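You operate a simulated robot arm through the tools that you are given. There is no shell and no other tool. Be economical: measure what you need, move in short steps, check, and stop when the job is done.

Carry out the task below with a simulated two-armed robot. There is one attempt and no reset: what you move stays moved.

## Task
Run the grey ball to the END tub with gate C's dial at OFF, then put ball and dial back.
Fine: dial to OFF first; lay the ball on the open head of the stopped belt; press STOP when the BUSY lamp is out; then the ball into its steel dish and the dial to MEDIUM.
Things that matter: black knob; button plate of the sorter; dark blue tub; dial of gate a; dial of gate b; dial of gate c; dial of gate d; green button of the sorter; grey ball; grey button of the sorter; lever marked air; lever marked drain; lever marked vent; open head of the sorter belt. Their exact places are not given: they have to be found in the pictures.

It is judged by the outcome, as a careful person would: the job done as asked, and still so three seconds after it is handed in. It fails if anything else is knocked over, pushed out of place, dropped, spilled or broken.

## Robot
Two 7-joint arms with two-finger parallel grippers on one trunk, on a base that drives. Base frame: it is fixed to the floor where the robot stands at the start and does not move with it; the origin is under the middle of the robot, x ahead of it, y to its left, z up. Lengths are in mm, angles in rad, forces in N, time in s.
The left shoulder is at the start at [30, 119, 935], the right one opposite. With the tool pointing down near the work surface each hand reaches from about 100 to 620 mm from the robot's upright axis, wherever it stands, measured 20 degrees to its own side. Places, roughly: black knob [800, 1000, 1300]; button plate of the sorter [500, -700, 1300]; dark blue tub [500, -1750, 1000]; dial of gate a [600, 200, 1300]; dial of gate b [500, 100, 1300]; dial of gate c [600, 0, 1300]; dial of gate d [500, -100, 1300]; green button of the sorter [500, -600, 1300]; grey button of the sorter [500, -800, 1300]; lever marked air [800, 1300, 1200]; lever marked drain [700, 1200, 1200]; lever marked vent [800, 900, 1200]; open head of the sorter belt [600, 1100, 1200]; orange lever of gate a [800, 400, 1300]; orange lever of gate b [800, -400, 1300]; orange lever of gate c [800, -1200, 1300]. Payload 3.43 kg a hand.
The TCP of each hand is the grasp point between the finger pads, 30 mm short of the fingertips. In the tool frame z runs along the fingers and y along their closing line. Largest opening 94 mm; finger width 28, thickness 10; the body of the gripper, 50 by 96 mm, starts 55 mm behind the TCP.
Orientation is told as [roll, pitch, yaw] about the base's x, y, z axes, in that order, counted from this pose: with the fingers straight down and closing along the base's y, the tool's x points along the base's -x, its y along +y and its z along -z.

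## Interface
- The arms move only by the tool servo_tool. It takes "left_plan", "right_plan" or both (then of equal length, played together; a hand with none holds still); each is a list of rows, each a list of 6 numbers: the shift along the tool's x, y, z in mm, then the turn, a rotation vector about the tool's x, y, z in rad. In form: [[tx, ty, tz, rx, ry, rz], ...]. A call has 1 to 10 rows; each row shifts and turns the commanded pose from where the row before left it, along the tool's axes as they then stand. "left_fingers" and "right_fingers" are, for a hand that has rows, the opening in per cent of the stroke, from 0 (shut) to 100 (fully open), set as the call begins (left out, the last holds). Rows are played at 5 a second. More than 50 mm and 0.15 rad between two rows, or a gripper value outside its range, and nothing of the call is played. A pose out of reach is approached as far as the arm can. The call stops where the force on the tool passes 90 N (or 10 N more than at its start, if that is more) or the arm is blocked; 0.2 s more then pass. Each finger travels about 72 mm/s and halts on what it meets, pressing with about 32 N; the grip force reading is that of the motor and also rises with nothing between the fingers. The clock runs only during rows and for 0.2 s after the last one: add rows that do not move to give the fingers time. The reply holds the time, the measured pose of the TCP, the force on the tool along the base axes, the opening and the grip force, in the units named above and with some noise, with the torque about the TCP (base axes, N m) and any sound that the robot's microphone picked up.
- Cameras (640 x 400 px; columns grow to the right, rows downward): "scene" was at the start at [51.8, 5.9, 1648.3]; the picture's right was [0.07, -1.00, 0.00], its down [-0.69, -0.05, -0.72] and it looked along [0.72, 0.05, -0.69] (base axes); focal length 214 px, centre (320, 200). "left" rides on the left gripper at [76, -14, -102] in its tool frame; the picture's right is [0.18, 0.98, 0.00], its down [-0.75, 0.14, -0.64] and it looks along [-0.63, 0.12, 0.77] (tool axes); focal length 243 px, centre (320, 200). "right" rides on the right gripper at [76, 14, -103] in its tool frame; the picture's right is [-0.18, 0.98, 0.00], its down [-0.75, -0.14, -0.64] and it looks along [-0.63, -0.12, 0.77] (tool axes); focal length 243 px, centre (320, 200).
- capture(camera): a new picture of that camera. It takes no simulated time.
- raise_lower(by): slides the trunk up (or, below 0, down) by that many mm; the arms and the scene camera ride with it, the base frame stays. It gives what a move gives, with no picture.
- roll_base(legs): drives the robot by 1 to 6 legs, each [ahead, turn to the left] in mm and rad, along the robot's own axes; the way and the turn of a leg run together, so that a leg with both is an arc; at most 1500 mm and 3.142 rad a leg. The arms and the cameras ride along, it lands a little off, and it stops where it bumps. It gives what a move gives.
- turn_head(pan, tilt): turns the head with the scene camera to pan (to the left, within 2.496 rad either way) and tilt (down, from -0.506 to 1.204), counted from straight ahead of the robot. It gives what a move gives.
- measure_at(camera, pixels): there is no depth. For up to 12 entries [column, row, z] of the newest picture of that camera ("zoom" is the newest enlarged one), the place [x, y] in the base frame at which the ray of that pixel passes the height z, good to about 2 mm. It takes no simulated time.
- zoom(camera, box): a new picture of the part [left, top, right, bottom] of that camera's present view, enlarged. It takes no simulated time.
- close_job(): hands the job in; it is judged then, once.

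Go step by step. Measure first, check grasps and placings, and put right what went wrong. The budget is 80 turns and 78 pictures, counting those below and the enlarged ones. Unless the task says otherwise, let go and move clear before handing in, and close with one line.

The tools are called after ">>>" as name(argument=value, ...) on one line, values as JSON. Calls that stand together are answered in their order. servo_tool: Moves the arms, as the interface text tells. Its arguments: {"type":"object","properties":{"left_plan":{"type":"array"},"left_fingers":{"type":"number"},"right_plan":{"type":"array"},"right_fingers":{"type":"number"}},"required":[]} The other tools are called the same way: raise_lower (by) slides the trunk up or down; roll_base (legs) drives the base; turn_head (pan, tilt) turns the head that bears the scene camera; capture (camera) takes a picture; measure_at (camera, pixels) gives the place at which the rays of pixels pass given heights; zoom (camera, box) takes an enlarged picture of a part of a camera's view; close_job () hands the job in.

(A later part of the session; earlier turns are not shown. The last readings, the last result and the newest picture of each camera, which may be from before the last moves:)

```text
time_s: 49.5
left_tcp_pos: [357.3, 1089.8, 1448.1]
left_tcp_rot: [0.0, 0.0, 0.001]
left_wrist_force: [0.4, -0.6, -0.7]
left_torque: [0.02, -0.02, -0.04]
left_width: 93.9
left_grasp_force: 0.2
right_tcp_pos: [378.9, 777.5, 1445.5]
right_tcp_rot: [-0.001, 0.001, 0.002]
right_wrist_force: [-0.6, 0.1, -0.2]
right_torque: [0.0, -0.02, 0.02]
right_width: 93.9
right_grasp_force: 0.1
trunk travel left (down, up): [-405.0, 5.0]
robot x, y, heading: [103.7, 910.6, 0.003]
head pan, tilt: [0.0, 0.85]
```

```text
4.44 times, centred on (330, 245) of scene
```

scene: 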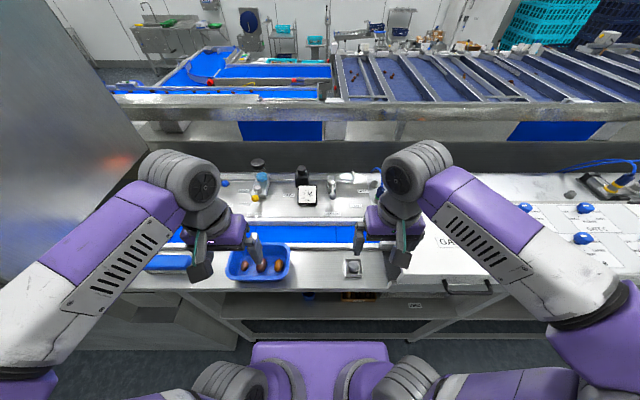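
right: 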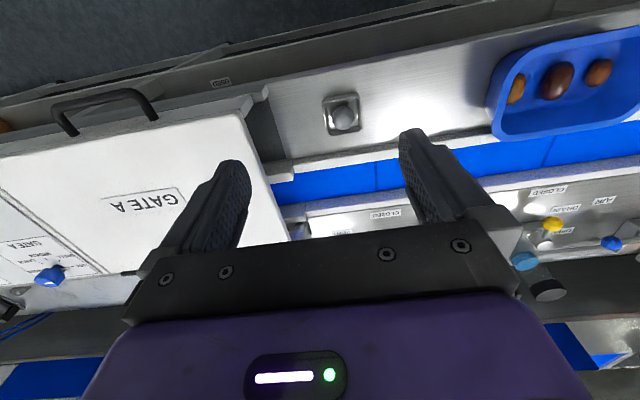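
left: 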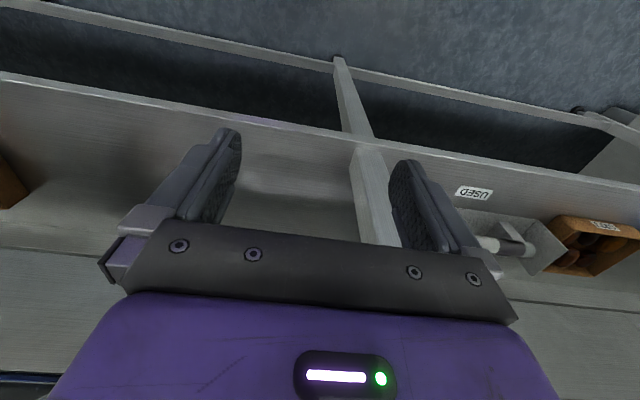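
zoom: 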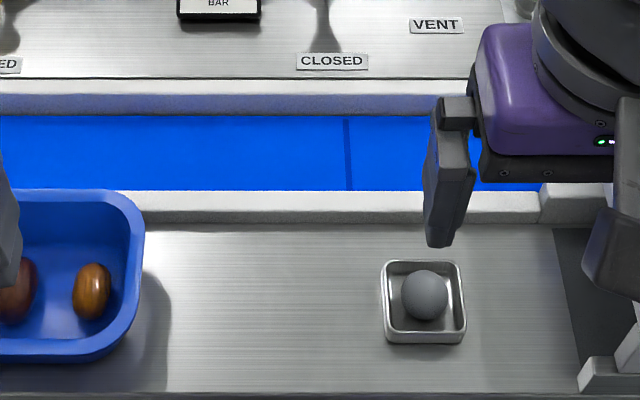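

The ball is about 34 mm across at roughly (450,801), centre z≈1170, in a ~52 mm dish whose rim is near its equator. I hover at TCP 1270 for a better look.

>>> servo_tool(right_plan=[[-36, 12, 0, 0, 0, 0], [-35, 12, 0, 0, 0, 0], [0, 0, 45, 0, 0, 0], [0, 0, 45, 0, 0, 0], [0, 0, 45, 0, 0, 0], [0, 0, 40, 0, 0, 0], [0, 0, 0, 0, 0, 0]])

>>> capture(camera="right")

>>> zoom(camera="scene", box=[310, 220, 400, 290])

```text
time_s: 51.1
left_tcp_pos: [357.6, 1089.1, 1447.1]
left_tcp_rot: [0.001, -0.001, 0.002]
left_wrist_force: [0.3, -0.2, 0.1]
left_torque: [-0.02, 0.02, -0.02]
left_width: 94.0
left_grasp_force: 0.1
right_tcp_pos: [448.9, 801.7, 1269.9]
right_tcp_rot: [0.001, 0.0, 0.001]
right_wrist_force: [-0.2, 0.0, 0.2]
right_torque: [-0.01, 0.0, 0.01]
right_width: 93.9
right_grasp_force: 0.0
trunk travel left (down, up): [-405.0, 5.0]
robot x, y, heading: [101.7, 906.2, 0.0]
head pan, tilt: [0.0, 0.85]
```

```text
44 pictures are left
```

right: 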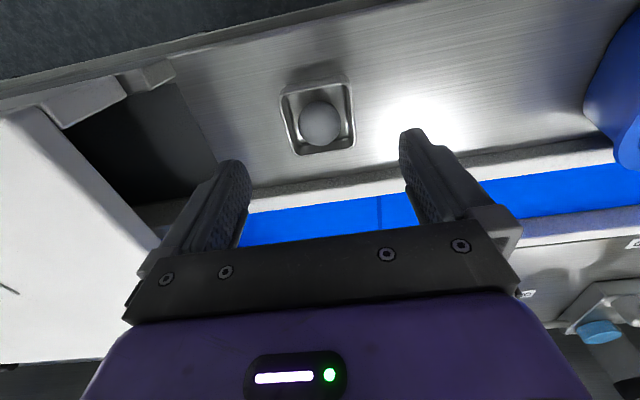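

```text
5.71 times, centred on (355, 255) of scene
```

zoom: 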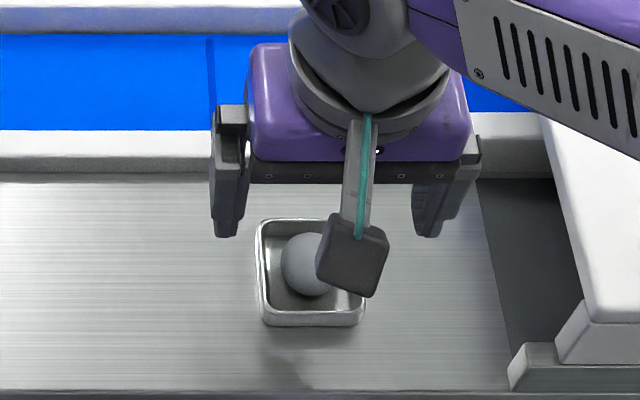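

Ball-size triangulation gives centre (454,800,1171). I centre over it, narrow to about 56 mm, and descend to TCP 1208 for a check with forces.

>>> servo_tool(right_plan=[[-5.5, -1.5, 20, 0, 0, 0], [0, 0, 25, 0, 0, 0], [0, 0, 17, 0, 0, 0], [0, 0, 0, 0, 0, 0]], right_fingers=60)

>>> capture(camera="right")

>>> zoom(camera="scene", box=[310, 220, 400, 290])

```text
time_s: 52.1
left_tcp_pos: [356.5, 1089.3, 1448.4]
left_tcp_rot: [0.0, -0.002, 0.002]
left_wrist_force: [0.2, -0.1, 0.0]
left_torque: [0.0, -0.02, 0.01]
left_width: 93.9
left_grasp_force: 0.1
right_tcp_pos: [456.2, 798.4, 1210.0]
right_tcp_rot: [0.001, -0.004, 0.001]
right_wrist_force: [-1.5, -0.9, 20.3]
right_torque: [0.55, 0.08, 0.01]
right_width: 55.9
right_grasp_force: 0.1
trunk travel left (down, up): [-405.0, 5.0]
robot x, y, heading: [105.0, 909.8, 0.0]
head pan, tilt: [0.0, 0.85]
```

```text
42 pictures are left
```

right: 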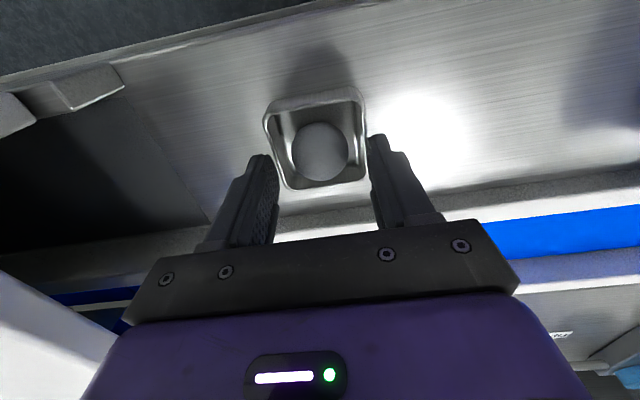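

```text
5.71 times, centred on (355, 255) of scene
```

zoom: 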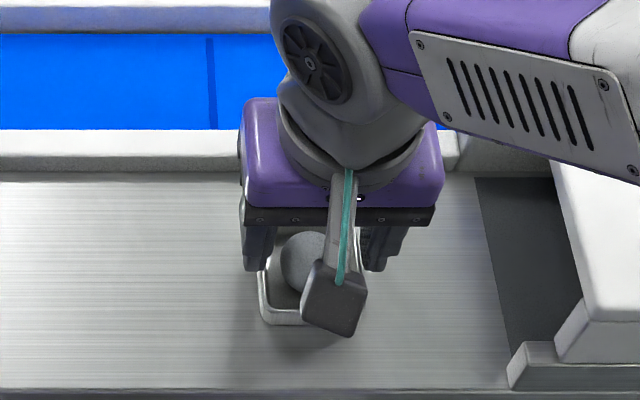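

One finger rests on the rim (20 N up), so the rim is at about z 1180, close to the ball's equator. I lift 2 mm, and close gently on the ball above the rim.

>>> servo_tool(right_plan=[[1.5, 1, -3, 0, 0, 0], [0, 0, 0, 0, 0, 0]])

>>> servo_tool(right_plan=[[0, 0, 0, 0, 0, 0], [0, 0, 0, 0, 0, 0], [0, 0, 0, 0, 0, 0]], right_fingers=0)

>>> capture(camera="right")

```text
time_s: 52.8
left_tcp_pos: [356.6, 1090.3, 1447.1]
left_tcp_rot: [0.0, -0.001, 0.003]
left_wrist_force: [-0.2, -0.3, 0.8]
left_torque: [-0.01, -0.02, 0.02]
left_width: 93.6
left_grasp_force: 0.0
right_tcp_pos: [452.5, 799.5, 1210.5]
right_tcp_rot: [0.0, 0.001, 0.003]
right_wrist_force: [0.0, -0.8, 0.5]
right_torque: [-0.02, 0.01, 0.0]
right_width: 56.3
right_grasp_force: 0.2
trunk travel left (down, up): [-405.0, 5.0]
robot x, y, heading: [104.9, 905.0, 0.008]
head pan, tilt: [0.0, 0.85]
```

```text
time_s: 53.5
left_tcp_pos: [358.1, 1090.4, 1446.7]
left_tcp_rot: [0.001, -0.001, 0.002]
left_wrist_force: [0.1, -0.2, 0.5]
left_torque: [0.01, -0.01, -0.04]
left_width: 94.4
left_grasp_force: 0.0
right_tcp_pos: [452.8, 800.2, 1211.0]
right_tcp_rot: [-0.001, 0.001, 0.002]
right_wrist_force: [0.5, 0.1, 0.7]
right_torque: [-0.01, 0.01, 0.0]
right_width: 32.1
right_grasp_force: 32.1
trunk travel left (down, up): [-405.0, 5.0]
robot x, y, heading: [105.0, 906.5, 0.005]
head pan, tilt: [0.0, 0.85]
```

```text
40 pictures are left
```

right: 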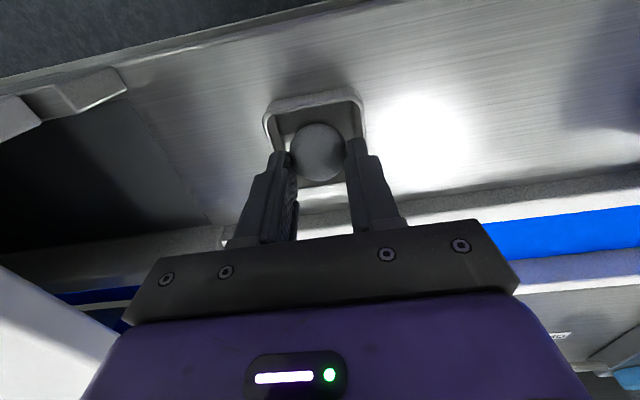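

Grip closed at 32 mm with 32 N on the ball. I try a slow 8 mm lift and check.

>>> servo_tool(right_plan=[[0, 0, -2, 0, 0, 0], [0, 0, -3, 0, 0, 0], [0, 0, -3, 0, 0, 0], [0, 0, 0, 0, 0, 0]])

>>> capture(camera="right")

```text
time_s: 54.5
left_tcp_pos: [357.2, 1090.8, 1448.3]
left_tcp_rot: [0.0, 0.001, 0.002]
left_wrist_force: [0.3, -0.3, -0.9]
left_torque: [0.0, -0.01, -0.02]
left_width: 94.0
left_grasp_force: 0.1
right_tcp_pos: [453.5, 800.6, 1218.4]
right_tcp_rot: [0.0, -0.002, 0.001]
right_wrist_force: [-1.1, 0.6, -0.7]
right_torque: [-0.02, -0.02, 0.0]
right_width: 32.3
right_grasp_force: 31.9
trunk travel left (down, up): [-405.0, 5.0]
robot x, y, heading: [102.2, 911.1, 0.003]
head pan, tilt: [0.0, 0.85]
```

```text
39 pictures are left
```

right: 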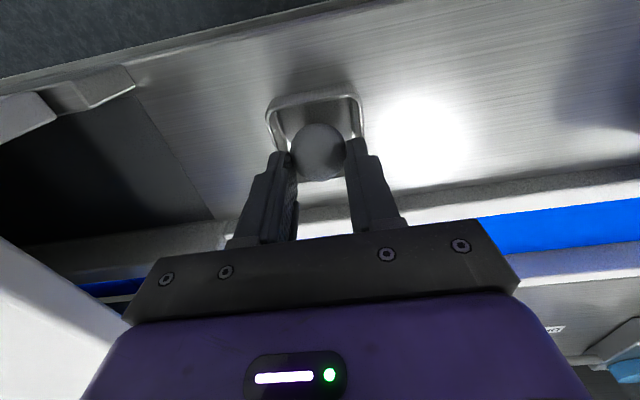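

The ball came up with the gripper (still at 318,151). I lift to about 1300 and carry it over the belt near y 1000.

>>> servo_tool(right_plan=[[0, 0, -20, 0, 0, 0], [0, 0, -30, 0, 0, 0], [0, 0, -30, 0, 0, 0], [-19, 33, 0, 0, 0, 0], [-19, 33, 0, 0, 0, 0], [-19, 33, 0, 0, 0, 0], [-19, 33, 0, 0, 0, 0], [-19, 34, 0, 0, 0, 0], [-19, 34, 0, 0, 0, 0], [0, 0, 0, 0, 0, 0]])

>>> capture(camera="right")

>>> zoom(camera="scene", box=[180, 190, 380, 300])

```text
time_s: 56.8
left_tcp_pos: [355.4, 1088.2, 1447.3]
left_tcp_rot: [0.0, -0.003, 0.002]
left_wrist_force: [-0.4, 0.0, 0.5]
left_torque: [0.03, -0.01, -0.04]
left_width: 94.2
left_grasp_force: 0.2
right_tcp_pos: [566.6, 998.1, 1298.6]
right_tcp_rot: [0.001, -0.001, -0.001]
right_wrist_force: [-1.0, -1.0, -0.5]
right_torque: [-0.01, -0.02, -0.01]
right_width: 31.8
right_grasp_force: 32.2
trunk travel left (down, up): [-405.0, 5.0]
robot x, y, heading: [106.7, 908.4, 0.0]
head pan, tilt: [0.0, 0.85]
```

```text
38 pictures are left
```

right: 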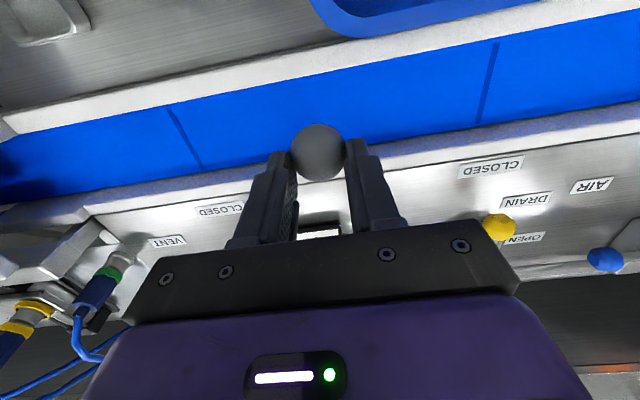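

```text
3.20 times, centred on (280, 245) of scene
```

zoom: 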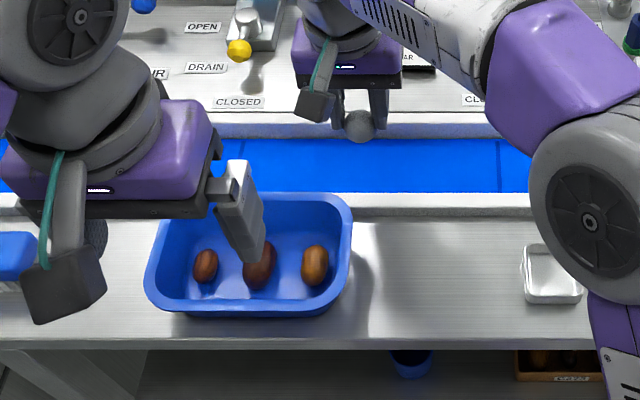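

I measure the belt edges and the seam from both cameras for the belt's height and centre line.

>>> measure_at(camera="right", pixels=[[186, 138, 1190], [186, 138, 1170], [186, 138, 1150], [320, 78, 1170], [420, 140, 1170], [488, 80, 1190], [488, 80, 1170]])

>>> measure_at(camera="scene", pixels=[[335.8, 234, 1190], [335.8, 234, 1170], [335.8, 234, 1150], [293, 242.7, 1170], [293, 225.6, 1170]])

```text
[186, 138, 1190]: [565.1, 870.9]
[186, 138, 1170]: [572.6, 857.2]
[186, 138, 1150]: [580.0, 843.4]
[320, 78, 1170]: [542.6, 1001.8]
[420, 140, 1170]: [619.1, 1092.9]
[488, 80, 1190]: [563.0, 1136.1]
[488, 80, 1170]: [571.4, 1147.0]
```

```text
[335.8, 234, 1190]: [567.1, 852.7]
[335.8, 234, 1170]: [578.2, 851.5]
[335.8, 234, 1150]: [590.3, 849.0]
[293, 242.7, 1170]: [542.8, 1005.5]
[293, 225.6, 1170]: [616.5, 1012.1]
```

Belt surface is at z≈1161, centre x≈582. I shift there and descend to TCP 1228.

>>> servo_tool(right_plan=[[-15, 0, 0, 0, 0, 0], [0, 0, 30, 0, 0, 0], [0, 0, 25, 0, 0, 0], [0, 0, 15, 0, 0, 0], [0, 0, 0, 0, 0, 0]])

>>> capture(camera="right")

>>> zoom(camera="scene", box=[240, 200, 340, 260])

```text
time_s: 58.0
left_tcp_pos: [357.6, 1089.5, 1447.2]
left_tcp_rot: [0.0, -0.001, 0.0]
left_wrist_force: [0.0, -0.7, 0.7]
left_torque: [-0.02, 0.0, -0.01]
left_width: 94.1
left_grasp_force: 0.1
right_tcp_pos: [582.9, 999.8, 1227.7]
right_tcp_rot: [0.0, 0.0, 0.002]
right_wrist_force: [0.3, -0.3, 0.2]
right_torque: [-0.02, -0.01, 0.0]
right_width: 32.2
right_grasp_force: 31.8
trunk travel left (down, up): [-405.0, 5.0]
robot x, y, heading: [104.2, 908.1, 0.001]
head pan, tilt: [0.0, 0.85]
```

```text
36 pictures are left
```

right: 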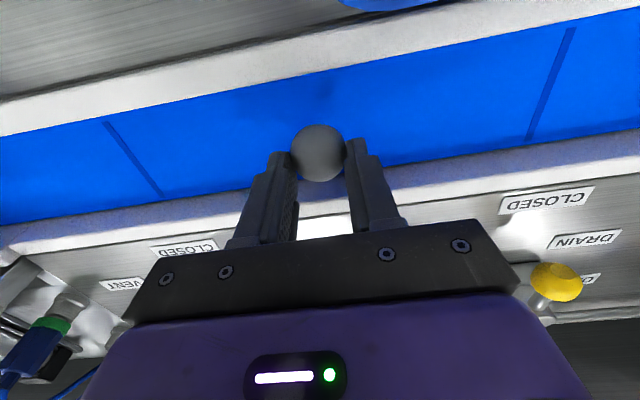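

```text
6.40 times, centred on (290, 230) of scene
```

zoom: 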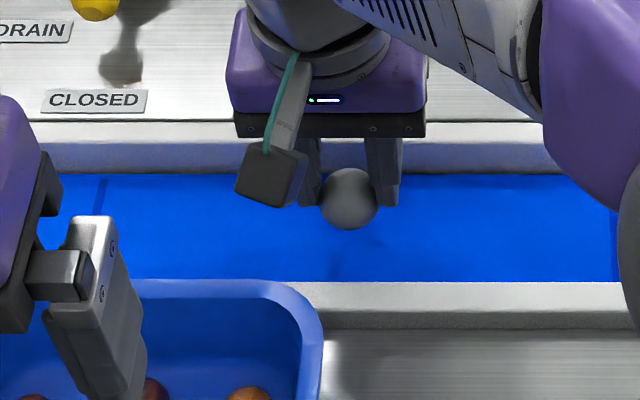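

The ball hangs over the belt's middle. I lower in small steps and watch the vertical force.

>>> servo_tool(right_plan=[[0, 0, 3, 0, 0, 0], [0, 0, 3, 0, 0, 0], [0, 0, 2, 0, 0, 0], [0, 0, 0, 0, 0, 0]])

>>> servo_tool(right_plan=[[0, 0, 2, 0, 0, 0], [0, 0, 2, 0, 0, 0], [0, 0, 0, 0, 0, 0]])

>>> servo_tool(right_plan=[[0, 0, 2, 0, 0, 0], [0, 0, 0, 0, 0, 0]])

```text
time_s: 59.0
left_tcp_pos: [356.1, 1088.8, 1446.4]
left_tcp_rot: [0.001, -0.001, 0.003]
left_wrist_force: [0.3, -0.3, 0.1]
left_torque: [0.0, 0.0, 0.02]
left_width: 94.0
left_grasp_force: 0.1
right_tcp_pos: [581.9, 1000.2, 1221.7]
right_tcp_rot: [-0.001, 0.002, 0.003]
right_wrist_force: [-0.1, 0.5, -0.3]
right_torque: [0.0, 0.04, -0.03]
right_width: 32.1
right_grasp_force: 32.0
trunk travel left (down, up): [-405.0, 5.0]
robot x, y, heading: [99.3, 905.7, -0.001]
head pan, tilt: [0.0, 0.85]
```

```text
time_s: 59.8
left_tcp_pos: [357.2, 1089.2, 1447.7]
left_tcp_rot: [0.0, -0.001, 0.003]
left_wrist_force: [-0.4, -0.2, -0.4]
left_torque: [0.01, 0.02, -0.01]
left_width: 93.7
left_grasp_force: 0.0
right_tcp_pos: [583.1, 1001.8, 1217.6]
right_tcp_rot: [0.0, 0.001, 0.001]
right_wrist_force: [0.2, -1.3, -0.5]
right_torque: [-0.01, -0.01, 0.0]
right_width: 32.4
right_grasp_force: 32.0
trunk travel left (down, up): [-405.0, 5.0]
robot x, y, heading: [103.1, 907.5, 0.003]
head pan, tilt: [0.0, 0.85]
```

```text
time_s: 60.4
left_tcp_pos: [357.3, 1090.1, 1447.2]
left_tcp_rot: [0.0, -0.001, 0.001]
left_wrist_force: [-0.6, 0.4, -0.2]
left_torque: [-0.02, -0.01, 0.0]
left_width: 93.8
left_grasp_force: 0.0
right_tcp_pos: [581.5, 1001.2, 1215.2]
right_tcp_rot: [0.001, -0.002, 0.003]
right_wrist_force: [0.1, -0.1, -0.5]
right_torque: [0.02, -0.02, 0.04]
right_width: 32.3
right_grasp_force: 32.5
trunk travel left (down, up): [-405.0, 5.0]
robot x, y, heading: [107.7, 907.3, 0.002]
head pan, tilt: [0.0, 0.85]
```

No contact yet at 1215; I keep lowering by 2 mm steps.

>>> servo_tool(right_plan=[[0, 0, 2, 0, 0, 0], [0, 0, 2, 0, 0, 0], [0, 0, 0, 0, 0, 0]])

>>> servo_tool(right_plan=[[0, 0, 2, 0, 0, 0], [0, 0, 0, 0, 0, 0]])

>>> zoom(camera="right", box=[240, 60, 400, 200])

```text
time_s: 61.1
left_tcp_pos: [357.0, 1089.9, 1446.8]
left_tcp_rot: [0.001, 0.001, 0.003]
left_wrist_force: [0.0, 0.0, -0.2]
left_torque: [0.01, -0.03, 0.03]
left_width: 94.0
left_grasp_force: 0.0
right_tcp_pos: [583.0, 1002.1, 1210.2]
right_tcp_rot: [0.001, -0.001, 0.002]
right_wrist_force: [0.5, 0.6, -0.7]
right_torque: [0.03, 0.03, 0.0]
right_width: 32.5
right_grasp_force: 32.0
trunk travel left (down, up): [-405.0, 5.0]
robot x, y, heading: [106.8, 912.0, 0.006]
head pan, tilt: [0.0, 0.85]
```

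```text
time_s: 61.8
left_tcp_pos: [357.5, 1089.5, 1447.2]
left_tcp_rot: [0.0, -0.001, 0.001]
left_wrist_force: [0.4, 0.8, -0.7]
left_torque: [-0.02, -0.01, 0.02]
left_width: 94.1
left_grasp_force: 0.2
right_tcp_pos: [581.6, 999.4, 1209.6]
right_tcp_rot: [-0.002, 0.0, 0.001]
right_wrist_force: [0.7, 1.0, 0.0]
right_torque: [0.03, 0.03, 0.0]
right_width: 31.7
right_grasp_force: 31.8
trunk travel left (down, up): [-405.0, 5.0]
robot x, y, heading: [103.4, 906.8, 0.008]
head pan, tilt: [0.0, 0.85]
```

```text
2.86 times, centred on (320, 130) of right
```

zoom: 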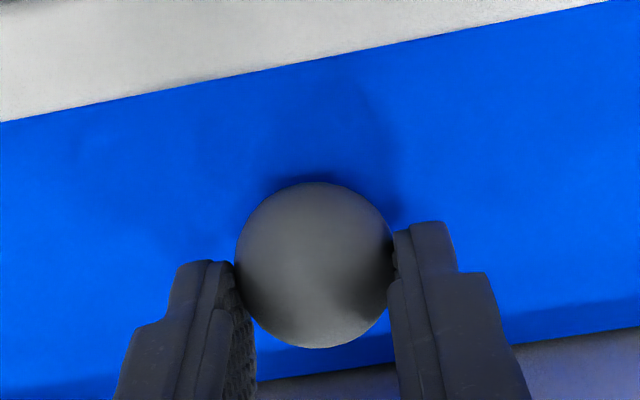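

Shadow closes in but no contact at 1209; I continue down.

>>> servo_tool(right_plan=[[0, 0, 2, 0, 0, 0], [0, 0, 0, 0, 0, 0]])

>>> servo_tool(right_plan=[[0, 0, 2, 0, 0, 0], [0, 0, 0, 0, 0, 0]])

>>> servo_tool(right_plan=[[0, 0, 1.5, 0, 0, 0], [0, 0, 0, 0, 0, 0]])

```text
time_s: 62.4
left_tcp_pos: [356.2, 1089.9, 1447.3]
left_tcp_rot: [0.0, 0.001, 0.002]
left_wrist_force: [-0.4, -0.5, 0.4]
left_torque: [-0.04, -0.03, 0.04]
left_width: 94.1
left_grasp_force: 0.1
right_tcp_pos: [581.9, 1000.3, 1207.7]
right_tcp_rot: [-0.001, -0.001, 0.001]
right_wrist_force: [0.6, 0.2, 0.4]
right_torque: [0.01, 0.01, 0.0]
right_width: 32.0
right_grasp_force: 32.1
trunk travel left (down, up): [-405.0, 5.0]
robot x, y, heading: [102.7, 907.3, 0.002]
head pan, tilt: [0.0, 0.85]
```

```text
time_s: 63.0
left_tcp_pos: [357.1, 1088.9, 1448.4]
left_tcp_rot: [0.001, -0.001, 0.001]
left_wrist_force: [-0.1, 0.4, 0.1]
left_torque: [0.0, 0.06, 0.01]
left_width: 93.8
left_grasp_force: 0.0
right_tcp_pos: [583.2, 1000.0, 1206.9]
right_tcp_rot: [0.004, -0.003, 0.002]
right_wrist_force: [-0.5, -0.3, 6.8]
right_torque: [-0.07, -0.01, 0.0]
right_width: 32.5
right_grasp_force: 31.9
trunk travel left (down, up): [-405.0, 5.0]
robot x, y, heading: [103.9, 906.1, -0.0]
head pan, tilt: [0.0, 0.85]
```

```text
time_s: 63.5
left_tcp_pos: [356.3, 1089.6, 1448.4]
left_tcp_rot: [0.0, -0.002, 0.003]
left_wrist_force: [-0.1, 1.5, 0.4]
left_torque: [-0.03, 0.01, -0.01]
left_width: 94.0
left_grasp_force: 0.0
right_tcp_pos: [582.6, 1001.3, 1206.7]
right_tcp_rot: [0.003, -0.003, 0.002]
right_wrist_force: [2.3, -0.9, 17.0]
right_torque: [-0.03, -0.01, 0.02]
right_width: 32.5
right_grasp_force: 32.2
trunk travel left (down, up): [-405.0, 5.0]
robot x, y, heading: [106.7, 907.7, 0.002]
head pan, tilt: [0.0, 0.85]
```

Contact (17 N). I relax 2 mm and open the fingers, without moving.

>>> servo_tool(right_plan=[[0, 0, -1.8, 0, 0, 0], [0, 0, 0, 0, 0, 0]])

>>> servo_tool(right_plan=[[0, 0, 0, 0, 0, 0], [0, 0, 0, 0, 0, 0], [0, 0, 0, 0, 0, 0], [0, 0, 0, 0, 0, 0]], right_fingers=70)

>>> capture(camera="right")

```text
time_s: 64.2
left_tcp_pos: [357.0, 1089.8, 1447.5]
left_tcp_rot: [0.001, -0.002, 0.001]
left_wrist_force: [-0.6, -1.4, -0.7]
left_torque: [0.0, -0.02, 0.04]
left_width: 93.9
left_grasp_force: 0.0
right_tcp_pos: [581.0, 999.9, 1206.9]
right_tcp_rot: [0.0, -0.001, 0.001]
right_wrist_force: [3.7, 0.2, 12.1]
right_torque: [-0.03, -0.07, -0.04]
right_width: 32.1
right_grasp_force: 32.1
trunk travel left (down, up): [-405.0, 5.0]
robot x, y, heading: [104.0, 909.2, -0.002]
head pan, tilt: [0.0, 0.85]
```

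```text
time_s: 65.2
left_tcp_pos: [357.7, 1091.0, 1447.8]
left_tcp_rot: [0.0, 0.001, 0.002]
left_wrist_force: [-0.2, 0.2, 0.6]
left_torque: [0.01, 0.01, 0.0]
left_width: 94.0
left_grasp_force: 0.1
right_tcp_pos: [581.8, 1000.5, 1205.8]
right_tcp_rot: [0.001, 0.001, 0.001]
right_wrist_force: [0.1, -0.1, 0.2]
right_torque: [-0.04, 0.01, 0.03]
right_width: 65.9
right_grasp_force: 0.1
trunk travel left (down, up): [-405.0, 5.0]
robot x, y, heading: [107.4, 906.2, 0.001]
head pan, tilt: [0.0, 0.85]
```

```text
33 pictures are left
```

right: 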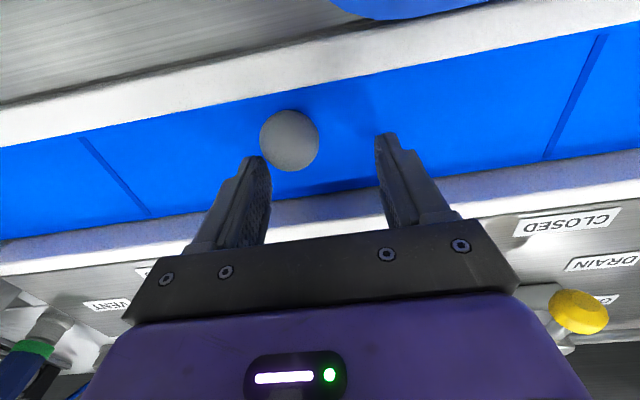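

The ball moved slightly (now at 290,140), resting on the belt. I lift straight clear and check whether it stays still.

>>> servo_tool(right_plan=[[0, 0, -10, 0, 0, 0], [0, 0, -30, 0, 0, 0], [0, 0, -40, 0, 0, 0], [0, 0, -40, 0, 0, 0], [0, 0, -40, 0, 0, 0], [0, 0, 0, 0, 0, 0]])

>>> capture(camera="right")

>>> zoom(camera="scene", box=[180, 190, 380, 300])

```text
time_s: 66.5
left_tcp_pos: [358.0, 1089.4, 1447.3]
left_tcp_rot: [0.0, -0.001, 0.002]
left_wrist_force: [0.2, 0.2, 0.3]
left_torque: [-0.04, 0.05, -0.03]
left_width: 93.8
left_grasp_force: 0.1
right_tcp_pos: [583.2, 999.3, 1367.4]
right_tcp_rot: [0.0, 0.001, 0.002]
right_wrist_force: [0.2, -0.3, -0.7]
right_torque: [0.03, -0.01, 0.0]
right_width: 65.7
right_grasp_force: 0.1
trunk travel left (down, up): [-405.0, 5.0]
robot x, y, heading: [104.2, 905.7, 0.003]
head pan, tilt: [0.0, 0.85]
```

```text
32 pictures are left
```

right: 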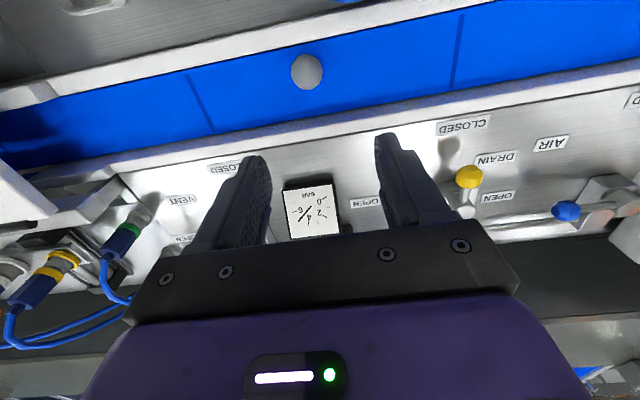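

```text
3.20 times, centred on (280, 245) of scene
```

zoom: 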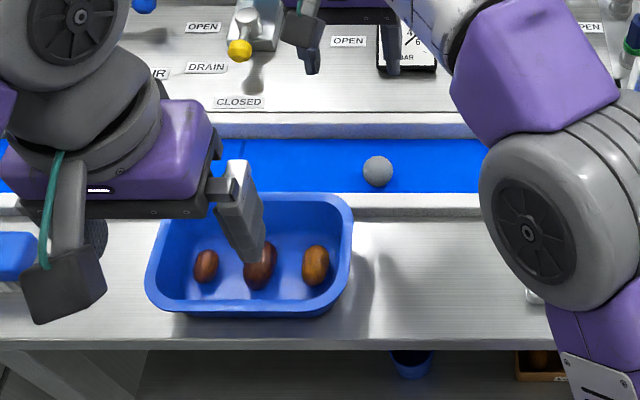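

The ball rests on the belt at about (566,988). I fold the right hand back and, after re-checking the ball, drive to the button plate.

>>> servo_tool(right_plan=[[0, 0, -39, 0, 0, 0], [0, 0, -39, 0, 0, 0], [33, -36, 0, 0, 0, 0], [33, -36, 0, 0, 0, 0], [33, -36, 0, 0, 0, 0], [33, -36, 0, 0, 0, 0], [33, -36, 0, 0, 0, 0], [33, -36, 0, 0, 0, 0], [0, 0, 0, 0, 0, 0]])

>>> zoom(camera="scene", box=[180, 190, 380, 300])

>>> roll_base(legs=[[-300, 0], [0, -1.571], [1400, 0], [220, 0], [0, 1.571]])

>>> capture(camera="scene")

```text
time_s: 68.5
left_tcp_pos: [359.5, 1091.6, 1446.9]
left_tcp_rot: [0.0, 0.0, 0.001]
left_wrist_force: [-0.5, 0.6, 0.5]
left_torque: [-0.01, -0.01, 0.01]
left_width: 94.0
left_grasp_force: 0.1
right_tcp_pos: [384.3, 785.1, 1420.4]
right_tcp_rot: [0.0, 0.002, 0.004]
right_wrist_force: [0.3, 0.5, -0.5]
right_torque: [-0.06, -0.03, -0.03]
right_width: 65.7
right_grasp_force: 0.1
right hand out of reach, approached as far as the arm can: row 2
trunk travel left (down, up): [-405.0, 5.0]
robot x, y, heading: [100.8, 907.5, -0.001]
head pan, tilt: [0.0, 0.85]
```

```text
3.20 times, centred on (280, 245) of scene
```

zoom: 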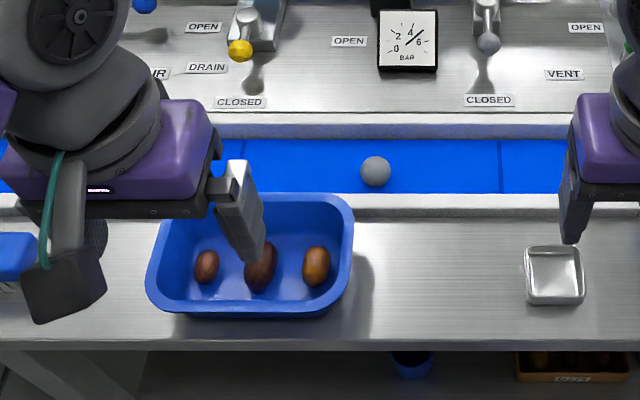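

```text
time_s: 85.9
left_tcp_pos: [83.6, -503.0, 1447.0]
left_tcp_rot: [-0.001, 0.001, 0.005]
left_wrist_force: [0.6, -0.4, 0.1]
left_torque: [-0.01, -0.01, 0.01]
left_width: 93.7
left_grasp_force: 0.1
right_tcp_pos: [112.6, -808.7, 1421.0]
right_tcp_rot: [-0.001, 0.002, 0.008]
right_wrist_force: [-0.1, 0.1, -0.2]
right_torque: [-0.03, 0.01, 0.0]
right_width: 65.8
right_grasp_force: 0.1
trunk travel left (down, up): [-405.0, 5.0]
robot x, y, heading: [-167.8, -685.8, 0.008]
head pan, tilt: [0.0, 0.85]
```

```text
29 pictures are left
```

scene: 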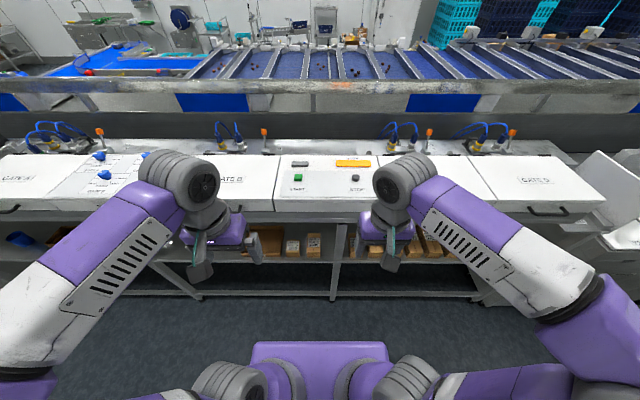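

The ball stayed still; here the wide lamp (352,163) is now lit orange. I enlarge the plate and drive up to it.

>>> roll_base(legs=[[270, -0.008]])

>>> zoom(camera="scene", box=[230, 180, 410, 280])

>>> capture(camera="left")

```text
time_s: 87.8
left_tcp_pos: [350.0, -504.0, 1449.6]
left_tcp_rot: [0.001, -0.001, 0.001]
left_wrist_force: [-0.4, -1.1, -0.2]
left_torque: [0.04, -0.03, 0.0]
left_width: 94.0
left_grasp_force: 0.0
right_tcp_pos: [376.2, -810.6, 1419.9]
right_tcp_rot: [0.003, -0.003, -0.001]
right_wrist_force: [-0.9, -0.5, -0.7]
right_torque: [0.03, 0.01, -0.01]
right_width: 66.1
right_grasp_force: 0.1
trunk travel left (down, up): [-405.0, 5.0]
robot x, y, heading: [99.3, -686.7, -0.002]
head pan, tilt: [0.0, 0.85]
```

```text
3.56 times, centred on (320, 230) of scene
```

zoom: 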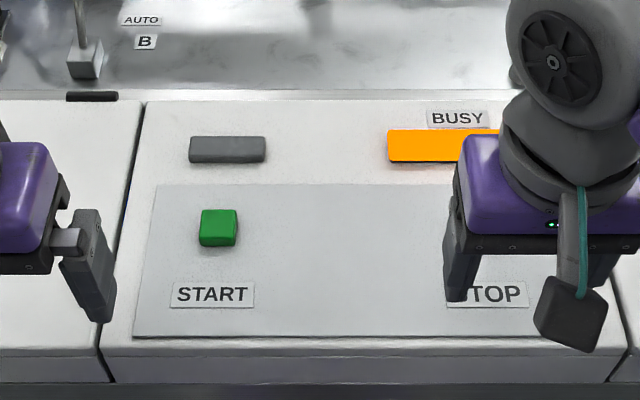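

```text
27 pictures are left
```

left: 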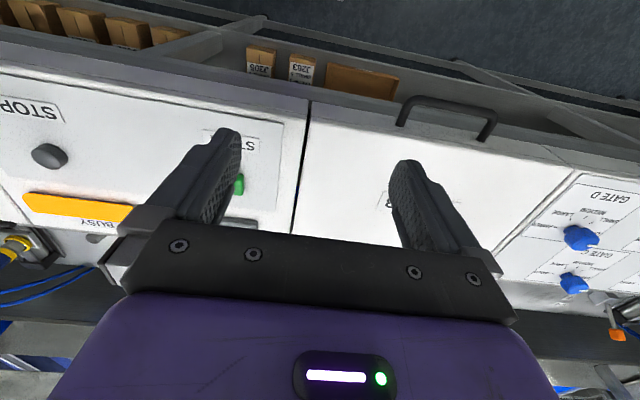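

START top is at scene zoom (218,222). I measure it, close the left fingers and bring them above it.

>>> measure_at(camera="zoom", pixels=[[218, 222, 1290], [218, 222, 1280]])

>>> measure_at(camera="scene", pixels=[[291.3, 236.2, 1290], [291.3, 236.2, 1280], [357, 238, 1290]])

>>> measure_at(camera="left", pixels=[[240, 184, 1290], [48, 153, 1290], [48, 153, 1280]])

```text
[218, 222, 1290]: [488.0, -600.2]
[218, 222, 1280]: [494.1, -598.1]
```

```text
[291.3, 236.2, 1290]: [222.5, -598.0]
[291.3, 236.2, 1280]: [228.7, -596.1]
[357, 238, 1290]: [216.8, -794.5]
```

```text
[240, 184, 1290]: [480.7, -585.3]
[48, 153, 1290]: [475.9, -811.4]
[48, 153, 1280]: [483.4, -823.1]
```

START is near (489,-599). I move the closed left hand above it to TCP 1345.

>>> servo_tool(left_plan=[[-35, -24, 0, 0, 0, 0], [-35, -24, 0, 0, 0, 0], [-35, -24, 0, 0, 0, 0], [-34, -23, 0, 0, 0, 0], [0, 0, 45, 0, 0, 0], [0, 0, 45, 0, 0, 0], [0, 0, 13, 0, 0, 0], [0, 0, 0, 0, 0, 0]], left_fingers=0)

>>> capture(camera="left")

>>> zoom(camera="scene", box=[230, 180, 410, 280])

```text
time_s: 89.6
left_tcp_pos: [488.4, -599.2, 1345.5]
left_tcp_rot: [0.0, -0.003, 0.001]
left_wrist_force: [-0.4, -0.3, 0.4]
left_torque: [0.0, 0.01, -0.03]
left_width: 0.0
left_grasp_force: 32.1
right_tcp_pos: [376.6, -810.2, 1421.4]
right_tcp_rot: [0.0, -0.002, 0.002]
right_wrist_force: [-0.2, 0.3, -1.2]
right_torque: [0.01, 0.0, -0.03]
right_width: 65.9
right_grasp_force: 0.1
trunk travel left (down, up): [-405.0, 5.0]
robot x, y, heading: [99.1, -685.2, 0.004]
head pan, tilt: [0.0, 0.85]
```

```text
26 pictures are left
```

left: 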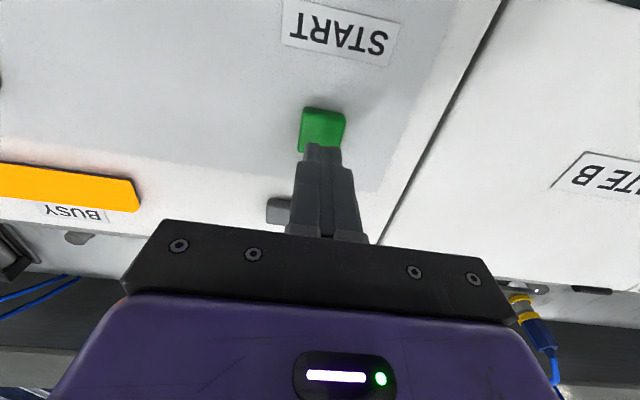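

```text
3.56 times, centred on (320, 230) of scene
```

zoom: 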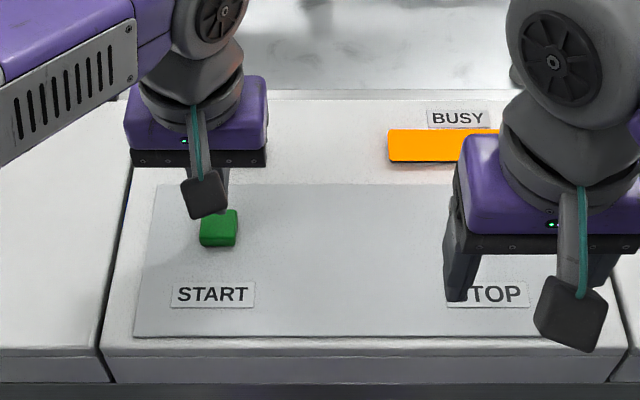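

The button (322,131) lies straight below the tips. I descend in steps until it gives.

>>> servo_tool(left_plan=[[0, 0, 15, 0, 0, 0], [0, 0, 8, 0, 0, 0], [0, 0, 3, 0, 0, 0], [0, 0, 0, 0, 0, 0]])

>>> servo_tool(left_plan=[[0, 0, 3, 0, 0, 0], [0, 0, 3, 0, 0, 0], [0, 0, 0, 0, 0, 0]])

```text
time_s: 90.6
left_tcp_pos: [489.8, -600.3, 1319.3]
left_tcp_rot: [0.0, -0.002, 0.0]
left_wrist_force: [0.4, 1.7, 3.7]
left_torque: [0.02, 0.0, -0.02]
left_width: 0.1
left_grasp_force: 32.0
right_tcp_pos: [377.3, -809.6, 1421.5]
right_tcp_rot: [0.0, 0.001, -0.001]
right_wrist_force: [1.0, -0.7, -0.8]
right_torque: [-0.01, 0.01, 0.01]
right_width: 65.8
right_grasp_force: 0.1
trunk travel left (down, up): [-405.0, 5.0]
robot x, y, heading: [97.3, -685.6, 0.001]
head pan, tilt: [0.0, 0.85]
heard: click
```

```text
time_s: 91.4
left_tcp_pos: [490.8, -599.6, 1316.4]
left_tcp_rot: [-0.002, -0.011, 0.0]
left_wrist_force: [4.7, 2.1, 47.1]
left_torque: [0.11, 0.28, -0.17]
left_width: 0.0
left_grasp_force: 31.6
right_tcp_pos: [374.8, -810.2, 1421.4]
right_tcp_rot: [0.001, -0.003, 0.002]
right_wrist_force: [-0.2, 0.3, -0.7]
right_torque: [0.01, 0.0, -0.01]
right_width: 66.1
right_grasp_force: 0.1
trunk travel left (down, up): [-405.0, 5.0]
robot x, y, heading: [94.7, -684.5, -0.001]
head pan, tilt: [0.0, 0.85]
```

A click was heard: START pressed. I lift off and check the lamps, and bring the right hand above STOP meanwhile.

>>> servo_tool(left_plan=[[0, 0, -10, 0, 0, 0], [0, 0, -30, 0, 0, 0], [0, 0, -35, 0, 0, 0], [0, 0, -40, 0, 0, 0], [0, 0, -5, 0, 0, 0]], right_plan=[[0, 0, 0, 0, 0, 0], [0, 0, 0, 0, 0, 0], [0, 0, 0, 0, 0, 0], [0, 0, 0, 0, 0, 0], [0, 0, 0, 0, 0, 0]], right_fingers=0)

>>> capture(camera="scene")

>>> capture(camera="right")

```text
time_s: 92.6
left_tcp_pos: [489.7, -599.5, 1433.5]
left_tcp_rot: [0.0, 0.0, -0.003]
left_wrist_force: [0.4, 0.2, 0.7]
left_torque: [-0.02, 0.03, -0.02]
left_width: 0.1
left_grasp_force: 32.7
right_tcp_pos: [377.1, -810.4, 1421.3]
right_tcp_rot: [0.003, 0.0, -0.001]
right_wrist_force: [-0.3, 0.7, -0.1]
right_torque: [0.0, -0.01, 0.03]
right_width: 0.0
right_grasp_force: 32.3
trunk travel left (down, up): [-405.0, 5.0]
robot x, y, heading: [99.4, -684.1, -0.002]
head pan, tilt: [0.0, 0.85]
```

```text
24 pictures are left
```

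scene: 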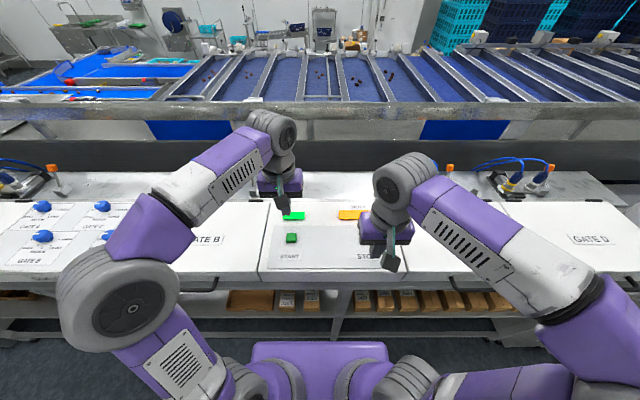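

```text
23 pictures are left
```

right: 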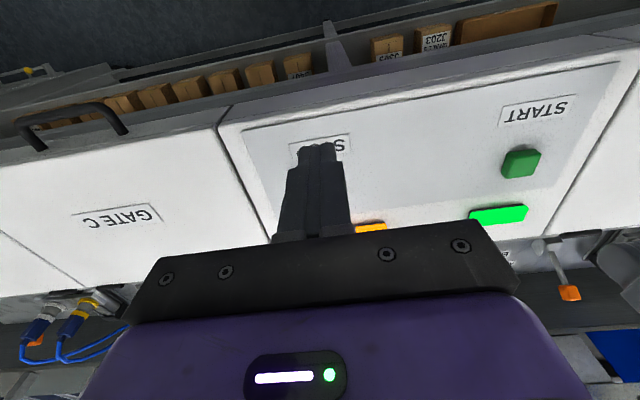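

The green running lamp is lit and BUSY is still orange. I bring the closed right hand towards STOP, high.

>>> servo_tool(right_plan=[[-35, -3, 0, 0, 0, 0], [-35, -3, 0, 0, 0, 0], [-30, -3, 0, 0, 0, 0], [0, 0, 35, 0, 0, 0], [0, 0, 35, 0, 0, 0], [0, 0, 0, 0, 0, 0], [0, 0, 0, 0, 0, 0], [0, 0, 0, 0, 0, 0], [0, 0, 0, 0, 0, 0], [0, 0, 0, 0, 0, 0]])

>>> capture(camera="right")

>>> zoom(camera="scene", box=[250, 180, 430, 280])

```text
time_s: 94.8
left_tcp_pos: [490.2, -599.3, 1432.7]
left_tcp_rot: [0.002, -0.001, -0.001]
left_wrist_force: [-1.2, -0.4, 0.3]
left_torque: [0.0, -0.02, -0.01]
left_width: 0.0
left_grasp_force: 32.2
right_tcp_pos: [477.3, -820.0, 1352.9]
right_tcp_rot: [0.002, -0.001, -0.001]
right_wrist_force: [-1.0, 0.1, 0.0]
right_torque: [-0.01, 0.0, 0.0]
right_width: 0.0
right_grasp_force: 31.9
trunk travel left (down, up): [-405.0, 5.0]
robot x, y, heading: [101.5, -682.5, 0.003]
head pan, tilt: [0.0, 0.85]
```

```text
22 pictures are left
```

right: 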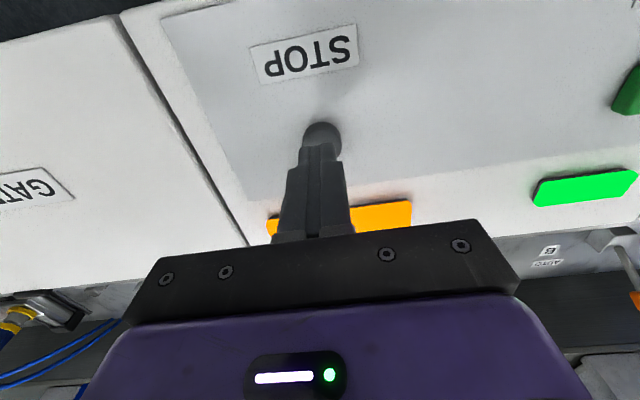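

```text
3.56 times, centred on (340, 230) of scene
```

zoom: 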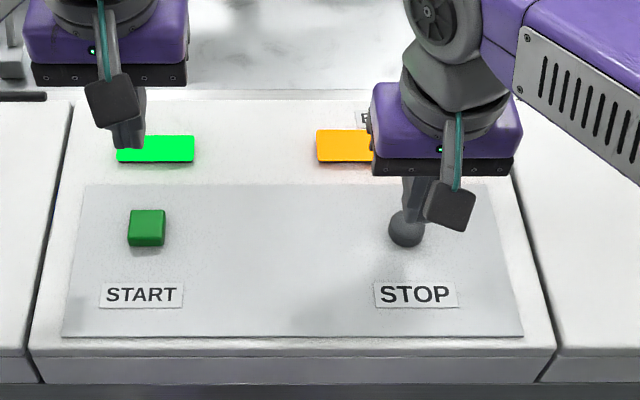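

STOP (322,136) lies under the tips. BUSY is still lit, so I wait.

>>> servo_tool(right_plan=[[-2, 0, 0, 0, 0, 0], [0, 0, 0, 0, 0, 0], [0, 0, 0, 0, 0, 0], [0, 0, 0, 0, 0, 0], [0, 0, 0, 0, 0, 0], [0, 0, 0, 0, 0, 0], [0, 0, 0, 0, 0, 0], [0, 0, 0, 0, 0, 0], [0, 0, 0, 0, 0, 0], [0, 0, 0, 0, 0, 0]])

>>> servo_tool(right_plan=[[0, 0, 0, 0, 0, 0], [0, 0, 0, 0, 0, 0], [0, 0, 0, 0, 0, 0], [0, 0, 0, 0, 0, 0], [0, 0, 0, 0, 0, 0], [0, 0, 0, 0, 0, 0], [0, 0, 0, 0, 0, 0], [0, 0, 0, 0, 0, 0], [0, 0, 0, 0, 0, 0], [0, 0, 0, 0, 0, 0]])

>>> servo_tool(right_plan=[[0, 0, 0, 0, 0, 0], [0, 0, 0, 0, 0, 0], [0, 0, 0, 0, 0, 0], [0, 0, 0, 0, 0, 0], [0, 0, 0, 0, 0, 0], [0, 0, 0, 0, 0, 0], [0, 0, 0, 0, 0, 0], [0, 0, 0, 0, 0, 0], [0, 0, 0, 0, 0, 0], [0, 0, 0, 0, 0, 0]])

>>> servo_tool(right_plan=[[0, 0, 0, 0, 0, 0], [0, 0, 0, 0, 0, 0], [0, 0, 0, 0, 0, 0], [0, 0, 0, 0, 0, 0], [0, 0, 0, 0, 0, 0], [0, 0, 0, 0, 0, 0], [0, 0, 0, 0, 0, 0], [0, 0, 0, 0, 0, 0], [0, 0, 0, 0, 0, 0], [0, 0, 0, 0, 0, 0]])

>>> zoom(camera="scene", box=[250, 180, 430, 280])

```text
time_s: 97.0
left_tcp_pos: [489.4, -599.5, 1432.8]
left_tcp_rot: [0.0, -0.002, -0.001]
left_wrist_force: [0.6, 0.1, 0.3]
left_torque: [0.01, 0.0, 0.0]
left_width: 0.2
left_grasp_force: 31.8
right_tcp_pos: [478.6, -818.3, 1351.9]
right_tcp_rot: [0.003, -0.001, 0.0]
right_wrist_force: [0.6, -0.4, 0.1]
right_torque: [0.0, -0.02, -0.03]
right_width: 0.0
right_grasp_force: 32.2
trunk travel left (down, up): [-405.0, 5.0]
robot x, y, heading: [98.3, -687.4, -0.0]
head pan, tilt: [0.0, 0.85]
```

```text
time_s: 99.2
left_tcp_pos: [490.1, -598.9, 1433.0]
left_tcp_rot: [0.001, -0.003, -0.001]
left_wrist_force: [0.2, -0.9, 0.6]
left_torque: [-0.04, -0.02, 0.03]
left_width: 0.1
left_grasp_force: 32.1
right_tcp_pos: [477.6, -820.5, 1351.3]
right_tcp_rot: [0.001, -0.001, -0.001]
right_wrist_force: [-0.2, 0.0, 0.3]
right_torque: [-0.03, 0.0, -0.04]
right_width: 0.0
right_grasp_force: 32.2
trunk travel left (down, up): [-405.0, 5.0]
robot x, y, heading: [99.6, -683.8, -0.0]
head pan, tilt: [0.0, 0.85]
```

```text
time_s: 101.4
left_tcp_pos: [488.9, -598.9, 1432.2]
left_tcp_rot: [-0.002, -0.002, 0.0]
left_wrist_force: [0.7, -0.4, -0.1]
left_torque: [-0.02, 0.02, 0.03]
left_width: 0.1
left_grasp_force: 31.9
right_tcp_pos: [478.7, -820.0, 1351.6]
right_tcp_rot: [0.0, 0.001, 0.001]
right_wrist_force: [-0.5, -0.2, 0.1]
right_torque: [0.0, -0.01, -0.01]
right_width: 0.0
right_grasp_force: 32.5
trunk travel left (down, up): [-405.0, 5.0]
robot x, y, heading: [96.8, -688.1, 0.002]
head pan, tilt: [0.0, 0.85]
```

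```text
time_s: 103.6
left_tcp_pos: [488.7, -599.7, 1432.1]
left_tcp_rot: [0.0, -0.001, 0.001]
left_wrist_force: [-0.1, 0.0, -0.2]
left_torque: [0.0, 0.0, -0.01]
left_width: 0.1
left_grasp_force: 31.7
right_tcp_pos: [478.7, -819.6, 1352.3]
right_tcp_rot: [-0.002, 0.0, 0.001]
right_wrist_force: [-0.1, 0.7, 0.9]
right_torque: [-0.02, -0.01, 0.01]
right_width: 0.0
right_grasp_force: 31.9
trunk travel left (down, up): [-405.0, 5.0]
robot x, y, heading: [100.1, -683.8, -0.0]
head pan, tilt: [0.0, 0.85]
```

```text
3.56 times, centred on (340, 230) of scene
```

zoom: 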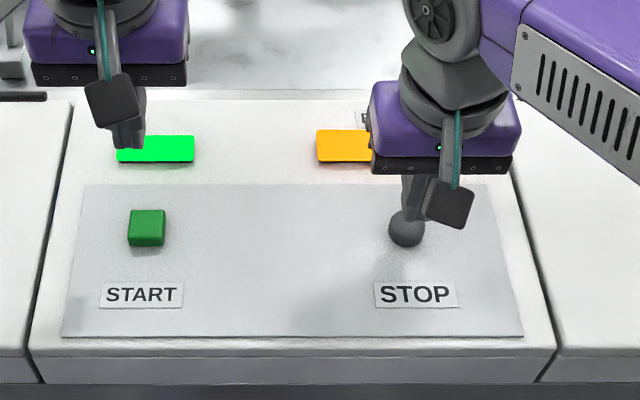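

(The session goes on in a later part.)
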